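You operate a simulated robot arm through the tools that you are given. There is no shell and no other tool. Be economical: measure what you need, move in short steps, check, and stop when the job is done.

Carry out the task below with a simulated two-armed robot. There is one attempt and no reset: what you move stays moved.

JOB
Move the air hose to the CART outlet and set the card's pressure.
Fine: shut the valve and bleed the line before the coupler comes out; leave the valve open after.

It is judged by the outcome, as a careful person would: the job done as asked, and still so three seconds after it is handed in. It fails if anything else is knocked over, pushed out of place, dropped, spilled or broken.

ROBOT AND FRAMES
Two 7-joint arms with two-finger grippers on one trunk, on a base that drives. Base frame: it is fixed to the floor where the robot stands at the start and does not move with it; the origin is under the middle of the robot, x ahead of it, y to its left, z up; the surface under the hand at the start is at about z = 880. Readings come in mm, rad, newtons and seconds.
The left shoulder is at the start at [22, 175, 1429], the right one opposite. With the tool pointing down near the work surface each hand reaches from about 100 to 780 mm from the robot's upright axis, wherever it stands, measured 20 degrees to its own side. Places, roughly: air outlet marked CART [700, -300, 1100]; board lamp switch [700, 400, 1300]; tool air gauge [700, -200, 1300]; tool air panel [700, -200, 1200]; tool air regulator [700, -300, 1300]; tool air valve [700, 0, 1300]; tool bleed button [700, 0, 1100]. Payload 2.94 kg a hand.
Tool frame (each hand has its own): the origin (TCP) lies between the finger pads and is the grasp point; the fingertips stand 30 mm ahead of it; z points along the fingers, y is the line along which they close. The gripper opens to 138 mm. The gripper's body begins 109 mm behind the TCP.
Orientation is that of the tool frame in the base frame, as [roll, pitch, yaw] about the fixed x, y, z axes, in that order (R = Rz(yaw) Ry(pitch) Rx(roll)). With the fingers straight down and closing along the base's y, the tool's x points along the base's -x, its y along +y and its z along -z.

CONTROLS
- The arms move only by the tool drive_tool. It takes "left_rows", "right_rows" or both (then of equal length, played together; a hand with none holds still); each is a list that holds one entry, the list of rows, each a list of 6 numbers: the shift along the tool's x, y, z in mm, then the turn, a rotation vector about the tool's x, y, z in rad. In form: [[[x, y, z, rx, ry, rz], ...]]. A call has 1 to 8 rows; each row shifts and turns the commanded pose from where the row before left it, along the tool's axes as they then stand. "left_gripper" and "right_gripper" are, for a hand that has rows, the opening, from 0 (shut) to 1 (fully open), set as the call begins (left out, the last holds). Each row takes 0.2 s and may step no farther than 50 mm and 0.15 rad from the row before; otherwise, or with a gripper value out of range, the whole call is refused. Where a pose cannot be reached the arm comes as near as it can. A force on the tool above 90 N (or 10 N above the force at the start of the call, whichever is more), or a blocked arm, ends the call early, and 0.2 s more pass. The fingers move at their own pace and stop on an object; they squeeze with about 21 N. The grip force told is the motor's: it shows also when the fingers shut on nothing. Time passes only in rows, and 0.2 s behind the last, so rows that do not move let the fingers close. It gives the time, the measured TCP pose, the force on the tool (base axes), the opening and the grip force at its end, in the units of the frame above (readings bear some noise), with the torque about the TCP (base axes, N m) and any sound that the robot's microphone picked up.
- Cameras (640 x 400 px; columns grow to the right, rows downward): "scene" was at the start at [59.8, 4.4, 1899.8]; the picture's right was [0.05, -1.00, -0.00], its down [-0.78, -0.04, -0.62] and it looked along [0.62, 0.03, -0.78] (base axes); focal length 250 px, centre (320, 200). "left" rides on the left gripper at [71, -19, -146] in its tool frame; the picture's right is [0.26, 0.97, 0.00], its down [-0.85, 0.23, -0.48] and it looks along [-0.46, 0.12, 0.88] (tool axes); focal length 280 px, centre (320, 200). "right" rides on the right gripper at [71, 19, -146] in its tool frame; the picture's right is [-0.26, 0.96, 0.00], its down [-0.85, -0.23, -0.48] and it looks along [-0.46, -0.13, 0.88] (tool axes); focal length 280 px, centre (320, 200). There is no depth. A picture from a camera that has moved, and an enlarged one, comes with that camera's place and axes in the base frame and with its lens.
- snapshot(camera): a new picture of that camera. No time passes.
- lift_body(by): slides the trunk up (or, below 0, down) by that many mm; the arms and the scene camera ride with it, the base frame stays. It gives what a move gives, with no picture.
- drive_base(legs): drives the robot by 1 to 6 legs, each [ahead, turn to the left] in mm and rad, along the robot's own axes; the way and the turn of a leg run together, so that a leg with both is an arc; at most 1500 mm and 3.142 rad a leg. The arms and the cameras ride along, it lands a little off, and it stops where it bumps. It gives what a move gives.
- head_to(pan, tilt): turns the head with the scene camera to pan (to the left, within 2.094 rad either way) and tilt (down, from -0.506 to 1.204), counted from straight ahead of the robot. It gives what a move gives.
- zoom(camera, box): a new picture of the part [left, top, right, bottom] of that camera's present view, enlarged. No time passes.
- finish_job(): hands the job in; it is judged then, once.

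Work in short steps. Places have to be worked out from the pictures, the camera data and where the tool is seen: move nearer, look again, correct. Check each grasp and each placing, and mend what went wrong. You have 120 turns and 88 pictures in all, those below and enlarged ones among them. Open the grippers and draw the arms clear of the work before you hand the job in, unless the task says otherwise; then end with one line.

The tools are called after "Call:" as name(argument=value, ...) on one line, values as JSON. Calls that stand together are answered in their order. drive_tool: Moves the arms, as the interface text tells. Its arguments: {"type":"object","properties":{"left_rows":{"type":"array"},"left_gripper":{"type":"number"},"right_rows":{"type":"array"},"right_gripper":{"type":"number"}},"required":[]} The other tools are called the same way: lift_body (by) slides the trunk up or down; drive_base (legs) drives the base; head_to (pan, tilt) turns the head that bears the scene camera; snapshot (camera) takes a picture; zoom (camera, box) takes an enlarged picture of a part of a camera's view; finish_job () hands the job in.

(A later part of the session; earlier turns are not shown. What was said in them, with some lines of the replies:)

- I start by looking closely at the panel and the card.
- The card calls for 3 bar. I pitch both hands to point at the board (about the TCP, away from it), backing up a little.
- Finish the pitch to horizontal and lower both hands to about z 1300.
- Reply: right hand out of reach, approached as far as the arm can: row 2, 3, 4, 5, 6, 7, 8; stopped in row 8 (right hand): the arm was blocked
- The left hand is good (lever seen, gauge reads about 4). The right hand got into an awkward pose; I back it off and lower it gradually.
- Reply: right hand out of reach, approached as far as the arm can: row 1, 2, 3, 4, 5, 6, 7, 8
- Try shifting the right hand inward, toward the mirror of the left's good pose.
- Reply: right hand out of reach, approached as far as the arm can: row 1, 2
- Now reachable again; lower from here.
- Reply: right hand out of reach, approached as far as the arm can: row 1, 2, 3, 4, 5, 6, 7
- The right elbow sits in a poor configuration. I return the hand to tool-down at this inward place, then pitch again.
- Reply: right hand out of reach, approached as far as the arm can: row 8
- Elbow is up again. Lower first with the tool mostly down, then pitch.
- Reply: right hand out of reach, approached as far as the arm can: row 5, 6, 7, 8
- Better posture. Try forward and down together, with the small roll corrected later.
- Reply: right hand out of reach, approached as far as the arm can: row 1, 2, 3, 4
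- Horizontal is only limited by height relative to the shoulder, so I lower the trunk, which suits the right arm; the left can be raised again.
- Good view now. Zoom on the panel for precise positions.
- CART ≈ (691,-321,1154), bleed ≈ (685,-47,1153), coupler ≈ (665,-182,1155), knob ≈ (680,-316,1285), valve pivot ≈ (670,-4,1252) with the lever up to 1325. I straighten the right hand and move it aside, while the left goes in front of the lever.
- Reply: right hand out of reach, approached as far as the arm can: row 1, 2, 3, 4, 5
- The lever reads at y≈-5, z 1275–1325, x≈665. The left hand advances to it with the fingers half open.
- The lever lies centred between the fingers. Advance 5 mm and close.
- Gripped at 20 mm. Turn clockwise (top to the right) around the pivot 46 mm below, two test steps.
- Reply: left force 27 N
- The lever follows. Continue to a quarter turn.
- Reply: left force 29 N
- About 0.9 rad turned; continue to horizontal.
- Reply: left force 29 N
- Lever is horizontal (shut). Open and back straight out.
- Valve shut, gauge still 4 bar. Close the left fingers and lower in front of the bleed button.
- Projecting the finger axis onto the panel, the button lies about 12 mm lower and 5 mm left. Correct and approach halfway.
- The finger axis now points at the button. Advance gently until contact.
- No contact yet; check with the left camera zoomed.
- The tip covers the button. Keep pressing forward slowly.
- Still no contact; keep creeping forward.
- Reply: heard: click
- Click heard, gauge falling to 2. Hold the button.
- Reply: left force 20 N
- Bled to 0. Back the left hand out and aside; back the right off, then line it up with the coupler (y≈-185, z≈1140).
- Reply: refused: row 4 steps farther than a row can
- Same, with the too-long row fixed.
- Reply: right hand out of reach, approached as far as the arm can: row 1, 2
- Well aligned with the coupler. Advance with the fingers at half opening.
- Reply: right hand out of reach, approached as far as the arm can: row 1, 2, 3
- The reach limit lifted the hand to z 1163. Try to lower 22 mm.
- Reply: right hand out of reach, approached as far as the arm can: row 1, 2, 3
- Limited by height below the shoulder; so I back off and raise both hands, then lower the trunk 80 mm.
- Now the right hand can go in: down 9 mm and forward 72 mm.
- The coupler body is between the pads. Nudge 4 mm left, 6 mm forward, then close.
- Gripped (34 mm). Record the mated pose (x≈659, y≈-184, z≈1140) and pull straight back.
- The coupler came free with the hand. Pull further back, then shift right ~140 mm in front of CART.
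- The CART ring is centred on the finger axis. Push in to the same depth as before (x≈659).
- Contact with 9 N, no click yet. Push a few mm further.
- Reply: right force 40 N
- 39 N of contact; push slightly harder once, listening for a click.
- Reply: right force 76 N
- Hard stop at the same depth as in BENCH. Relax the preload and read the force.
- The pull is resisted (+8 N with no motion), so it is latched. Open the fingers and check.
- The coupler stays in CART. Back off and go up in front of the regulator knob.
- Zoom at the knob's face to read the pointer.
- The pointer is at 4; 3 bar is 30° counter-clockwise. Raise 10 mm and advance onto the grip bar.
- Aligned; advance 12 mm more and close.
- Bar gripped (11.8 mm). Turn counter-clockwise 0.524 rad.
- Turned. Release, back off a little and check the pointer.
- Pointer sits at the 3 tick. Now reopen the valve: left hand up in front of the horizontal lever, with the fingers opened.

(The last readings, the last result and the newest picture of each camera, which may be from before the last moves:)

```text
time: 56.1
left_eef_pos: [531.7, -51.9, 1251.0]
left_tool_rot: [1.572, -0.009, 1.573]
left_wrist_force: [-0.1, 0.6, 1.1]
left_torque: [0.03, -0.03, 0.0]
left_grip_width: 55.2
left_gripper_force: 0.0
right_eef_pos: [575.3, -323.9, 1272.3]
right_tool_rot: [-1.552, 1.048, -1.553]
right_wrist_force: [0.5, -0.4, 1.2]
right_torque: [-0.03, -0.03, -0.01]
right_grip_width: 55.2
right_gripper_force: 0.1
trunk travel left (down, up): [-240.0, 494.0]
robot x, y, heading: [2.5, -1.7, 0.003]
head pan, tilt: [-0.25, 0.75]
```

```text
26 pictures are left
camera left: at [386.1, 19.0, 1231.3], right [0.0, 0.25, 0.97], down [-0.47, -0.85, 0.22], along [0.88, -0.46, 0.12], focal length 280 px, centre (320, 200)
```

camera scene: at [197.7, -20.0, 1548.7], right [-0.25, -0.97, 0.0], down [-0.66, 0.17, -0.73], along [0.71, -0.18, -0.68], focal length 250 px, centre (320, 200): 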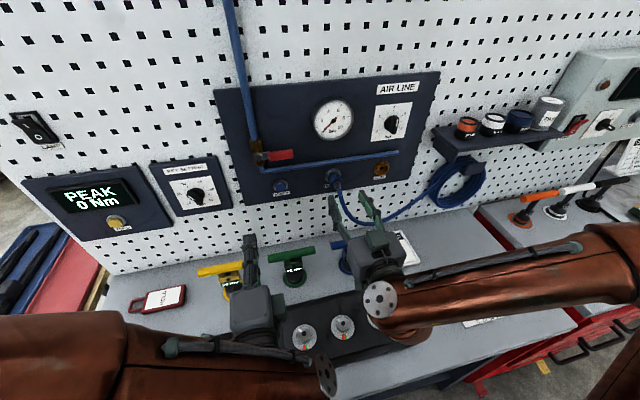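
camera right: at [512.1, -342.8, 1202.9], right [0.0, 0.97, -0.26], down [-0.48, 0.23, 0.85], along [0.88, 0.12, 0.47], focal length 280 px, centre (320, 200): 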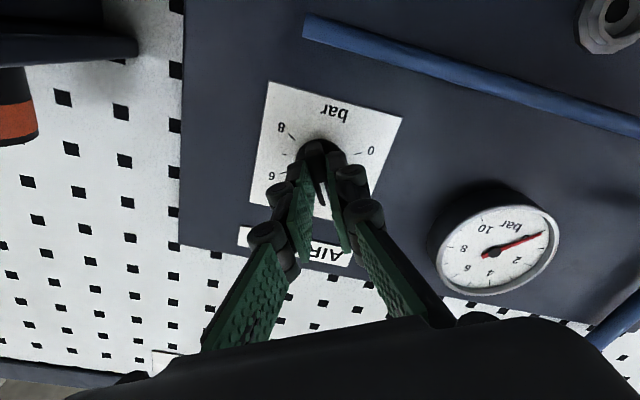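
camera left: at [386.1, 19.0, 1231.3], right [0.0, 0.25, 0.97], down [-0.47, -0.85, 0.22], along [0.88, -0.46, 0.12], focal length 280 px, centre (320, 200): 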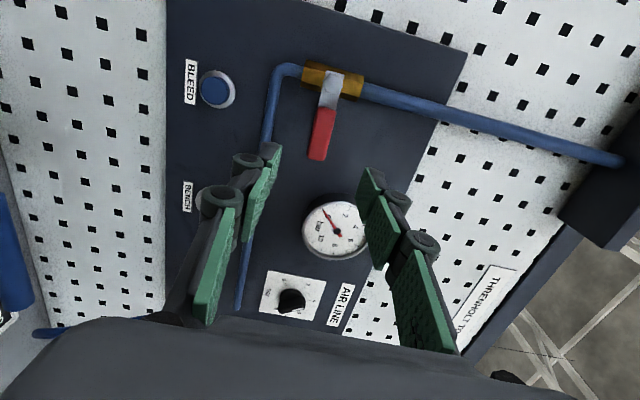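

Aligned with the red lever. Advance to x≈640, then close.

Call:
drive_tool(left_rows=[[[0, 0, 35, 0, 0, 0], [0, 0, 35, 0, 0, 0], [0, 0, 30, 0, 0, 0], [0, 0, 8, 0, 0, 0]]])

Call:
drive_tool(left_rows=[[[0, 0, 0, 0, 0, 0], [0, 0, 0, 0, 0, 0], [0, 0, 0, 0, 0, 0], [0, 0, 0, 0, 0, 0]]], left_gripper=0)

Call:
snapshot(camera="left")

```text
time: 57.1
left_eef_pos: [636.0, -47.7, 1251.4]
left_tool_rot: [1.572, -0.009, 1.573]
left_wrist_force: [-0.6, -0.5, -0.5]
left_torque: [0.01, 0.03, 0.01]
left_grip_width: 55.4
left_gripper_force: 0.0
right_eef_pos: [574.5, -322.2, 1272.3]
right_tool_rot: [-1.554, 1.047, -1.553]
right_wrist_force: [-0.1, 0.1, 0.2]
right_torque: [-0.01, 0.0, -0.03]
right_grip_width: 55.3
right_gripper_force: 0.1
trunk travel left (down, up): [-240.0, 494.0]
robot x, y, heading: [-0.1, -1.1, 0.006]
head pan, tilt: [-0.25, 0.75]
```

```text
time: 58.1
left_eef_pos: [636.2, -47.6, 1249.5]
left_tool_rot: [1.57, -0.007, 1.571]
left_wrist_force: [-2.2, 0.1, -4.3]
left_torque: [-0.61, 0.1, 0.17]
left_grip_width: 19.9
left_gripper_force: 44.4
right_eef_pos: [575.4, -323.1, 1271.4]
right_tool_rot: [-1.552, 1.048, -1.557]
right_wrist_force: [0.3, -0.3, -0.9]
right_torque: [0.01, -0.01, -0.01]
right_grip_width: 55.4
right_gripper_force: 0.1
trunk travel left (down, up): [-240.0, 494.0]
robot x, y, heading: [-0.2, 1.1, -0.002]
head pan, tilt: [-0.25, 0.75]
```

```text
25 pictures are left
camera left: at [490.6, 21.3, 1231.9], right [0.0, 0.25, 0.97], down [-0.47, -0.85, 0.22], along [0.88, -0.46, 0.12], focal length 280 px, centre (320, 200)
```

left: 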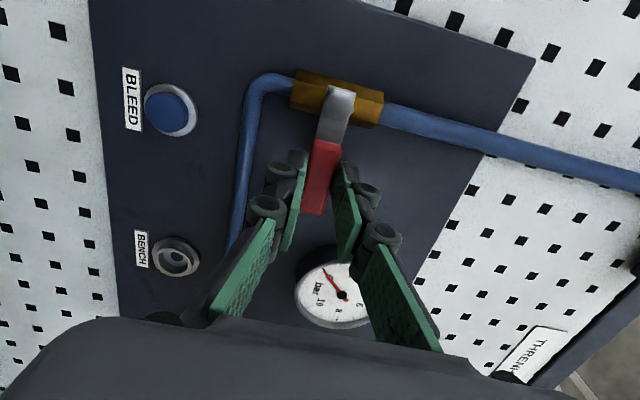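

Gripped. Turn back counter-clockwise in arcs about the pivot.

Call:
drive_tool(left_rows=[[[0.4, 6.9, 0, 0, 0, -0.15], [0.4, 6.9, 0, 0, 0, -0.15], [0.4, 6.9, 0, 0, 0, -0.15], [0.4, 6.9, 0, 0, 0, -0.15], [0.4, 6.9, 0, 0, 0, -0.15]]])

Call:
drive_tool(left_rows=[[[0.4, 6.9, 0, 0, 0, -0.15], [0.4, 6.9, 0, 0, 0, -0.15], [0.4, 6.9, 0, 0, 0, -0.15], [0.4, 6.9, 0, 0, 0, -0.15], [0.4, 6.9, 0, 0, 0, -0.15], [0.2, 3.2, 0, 0, 0, -0.07]]])

Call:
snapshot(camera="left")

Call:
snapshot(camera="scene")

```text
time: 59.3
left_eef_pos: [636.3, -36.0, 1279.9]
left_tool_rot: [1.581, 0.744, 1.58]
left_wrist_force: [-20.2, 7.5, -24.4]
left_torque: [-0.52, 0.06, -0.52]
left_grip_width: 19.7
left_gripper_force: 44.6
right_eef_pos: [574.5, -321.1, 1272.7]
right_tool_rot: [-1.553, 1.045, -1.553]
right_wrist_force: [0.2, 0.1, 0.3]
right_torque: [0.01, 0.02, 0.0]
right_grip_width: 55.4
right_gripper_force: 0.1
trunk travel left (down, up): [-240.0, 494.0]
robot x, y, heading: [-2.3, -1.2, 0.004]
head pan, tilt: [-0.25, 0.75]
```

```text
time: 60.7
left_eef_pos: [636.1, -4.5, 1294.3]
left_tool_rot: [2.472, 1.557, 2.476]
left_wrist_force: [-15.0, 1.4, -32.1]
left_torque: [0.12, 1.4, 0.02]
left_grip_width: 19.6
left_gripper_force: 45.1
right_eef_pos: [575.8, -324.1, 1271.2]
right_tool_rot: [-1.554, 1.046, -1.555]
right_wrist_force: [0.4, 0.0, -0.5]
right_torque: [0.0, 0.0, 0.04]
right_grip_width: 55.4
right_gripper_force: 0.1
trunk travel left (down, up): [-240.0, 494.0]
robot x, y, heading: [-0.2, -1.8, 0.002]
head pan, tilt: [-0.25, 0.75]
```

```text
24 pictures are left
camera left: at [490.6, -24.9, 1225.4], right [-0.01, 0.97, -0.25], down [-0.47, 0.22, 0.86], along [0.88, 0.12, 0.45], focal length 280 px, centre (320, 200)
```

left: 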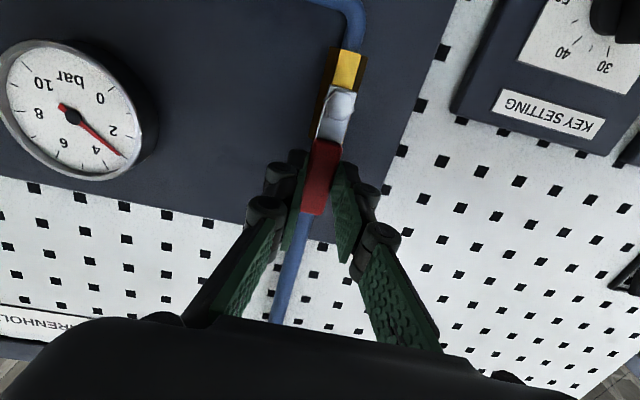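

```text
23 pictures are left
camera scene: at [199.3, -19.9, 1548.2], right [-0.25, -0.97, 0.0], down [-0.66, 0.17, -0.73], along [0.71, -0.18, -0.68], focal length 250 px, centre (320, 200)
```

scene: 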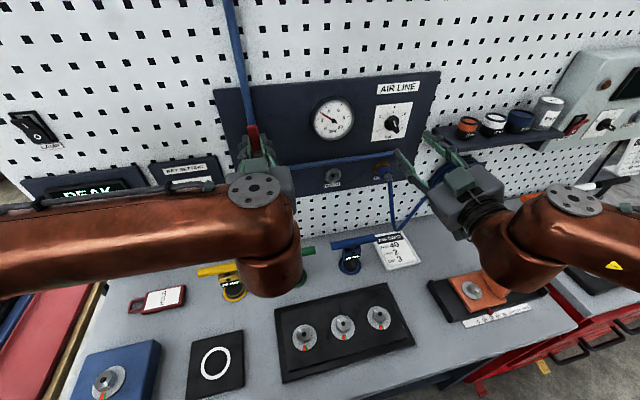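

Lever is vertical (open) and the gauge has risen. Release, back out, and read the gauge.

Call:
drive_tool(left_rows=[[[0, 0, 0, 0, 0, 0], [0, 0, 0, 0, 0, 0], [0, 0, 0, 0, 0, 0], [0, 0, -25, 0, 0, 0], [0, 0, -40, 0, 0, 0], [0, 0, -40, 0, 0, 0]]], left_gripper=0.4)

Call:
zoom(camera="scene", box=[210, 70, 450, 230])

Call:
zoom(camera="scene", box=[305, 90, 415, 150])

```text
time: 62.1
left_eef_pos: [531.1, -4.1, 1298.7]
left_tool_rot: [1.588, 1.561, 1.59]
left_wrist_force: [-0.2, 0.5, 0.7]
left_torque: [-0.03, 0.03, 0.02]
left_grip_width: 55.4
left_gripper_force: 0.0
right_eef_pos: [573.7, -324.5, 1272.4]
right_tool_rot: [-1.551, 1.046, -1.553]
right_wrist_force: [-0.6, -0.9, -0.8]
right_torque: [0.03, 0.02, -0.02]
right_grip_width: 55.1
right_gripper_force: 0.0
trunk travel left (down, up): [-240.0, 494.0]
robot x, y, heading: [-3.8, -1.2, 0.002]
head pan, tilt: [-0.25, 0.75]
```

```text
2.50 times, centred on (330, 150) of scene
camera zoom: at [197.7, -20.4, 1548.6], right [-0.25, -0.97, 0.0], down [-0.66, 0.17, -0.73], along [0.71, -0.18, -0.68], focal length 626 px, centre (295, 325)
```

zoom: 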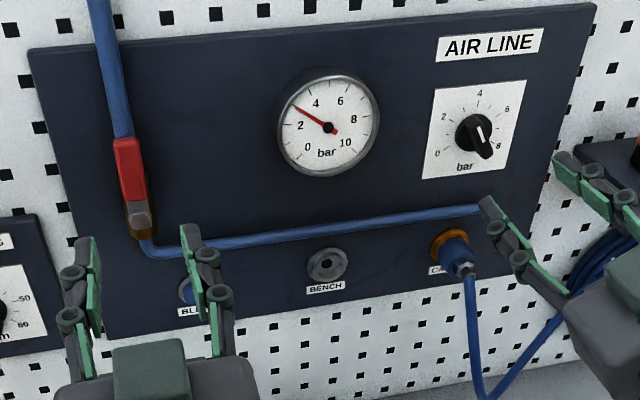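

```text
5.82 times, centred on (360, 120) of scene
camera zoom: at [197.7, -20.4, 1548.6], right [-0.25, -0.97, 0.0], down [-0.66, 0.17, -0.73], along [0.71, -0.18, -0.68], focal length 1456 px, centre (87, 666)
```

zoom: 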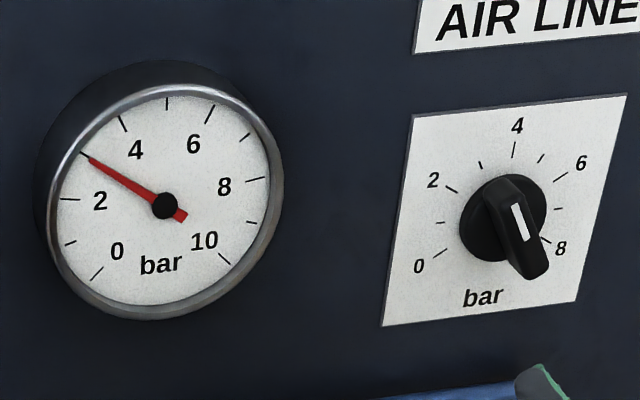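

Gauge reads 3 on the tick, lever fully along the pipe, hose in CART. Draw both arms back, then open the grippers.

Call:
drive_tool(left_rows=[[[0, 0, -30, 0, 0, 0], [0, 0, -30, 0, 0, 0], [0, 0, -20, 0, 0, 0]]], right_rows=[[[0, 0, -30, 0, 0, 0], [0, 0, -30, 0, 0, 0], [0, 0, -30, 0, 0, 0]]])

Call:
drive_tool(left_rows=[[[0, 0, 0, 0, 0, 0], [0, 0, 0, 0, 0, 0], [0, 0, 0, 0, 0, 0], [0, 0, 0, 0, 0, 0], [0, 0, 0, 0, 0, 0]]], right_rows=[[[0, 0, 0, 0, 0, 0], [0, 0, 0, 0, 0, 0], [0, 0, 0, 0, 0, 0], [0, 0, 0, 0, 0, 0], [0, 0, 0, 0, 0, 0]]], left_gripper=1, right_gripper=1)

Call:
snapshot(camera="scene")

Call:
zoom(camera="scene", box=[210, 70, 450, 230])

```text
time: 62.9
left_eef_pos: [448.7, -6.0, 1298.5]
left_tool_rot: [1.388, 1.56, 1.39]
left_wrist_force: [-0.3, -0.2, 0.1]
left_torque: [-0.02, 0.06, 0.04]
left_grip_width: 54.9
left_gripper_force: 0.1
right_eef_pos: [483.7, -326.2, 1273.0]
right_tool_rot: [-1.55, 1.049, -1.549]
right_wrist_force: [-0.2, -0.6, 1.9]
right_torque: [-0.01, -0.01, 0.05]
right_grip_width: 55.1
right_gripper_force: 0.0
trunk travel left (down, up): [-240.0, 494.0]
robot x, y, heading: [2.4, -1.6, 0.001]
head pan, tilt: [-0.25, 0.75]
```

```text
time: 64.1
left_eef_pos: [450.7, -5.0, 1298.5]
left_tool_rot: [1.599, 1.561, 1.601]
left_wrist_force: [0.0, 0.0, 0.6]
left_torque: [0.01, 0.0, 0.01]
left_grip_width: 138.0
left_gripper_force: 0.0
right_eef_pos: [485.8, -326.1, 1272.4]
right_tool_rot: [-1.552, 1.048, -1.556]
right_wrist_force: [0.2, 0.0, 0.0]
right_torque: [-0.01, 0.04, 0.0]
right_grip_width: 138.0
right_gripper_force: 0.0
trunk travel left (down, up): [-240.0, 494.0]
robot x, y, heading: [-1.8, -0.9, -0.002]
head pan, tilt: [-0.25, 0.75]
```

```text
20 pictures are left
camera scene: at [198.5, -20.3, 1548.4], right [-0.25, -0.97, 0.0], down [-0.66, 0.17, -0.73], along [0.71, -0.18, -0.68], focal length 250 px, centre (320, 200)
```

scene: 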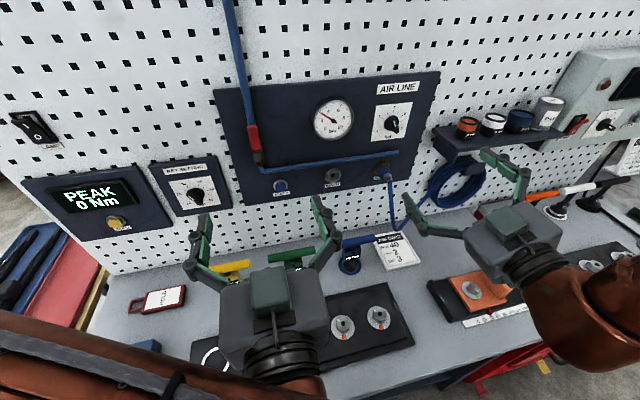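

```text
2.50 times, centred on (330, 150) of scene
camera zoom: at [198.5, -20.3, 1548.4], right [-0.25, -0.97, 0.0], down [-0.66, 0.17, -0.73], along [0.71, -0.18, -0.68], focal length 626 px, centre (295, 325)
```

zoom: 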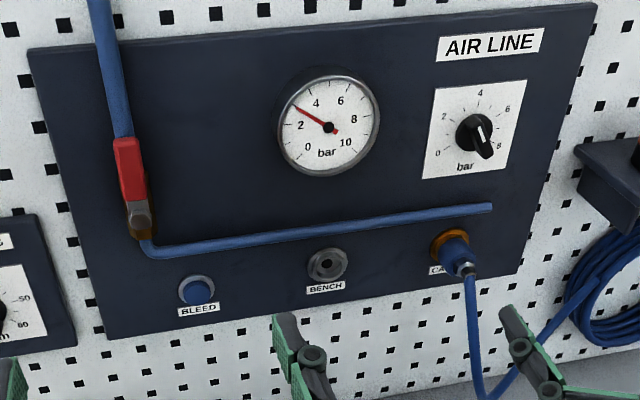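

All is steady: hose in CART, valve open, 3 bar, arms clear. Hand in.

Call:
finish_job()

```text
The job is handed in.
```

The air hose is now in the CART outlet, the regulator is set to the card's 3 bar (the gauge reads 3), and the valve is open. I shut the valve and bled the line to 0 before taking the coupler out. Both arms are clear with the grippers open.
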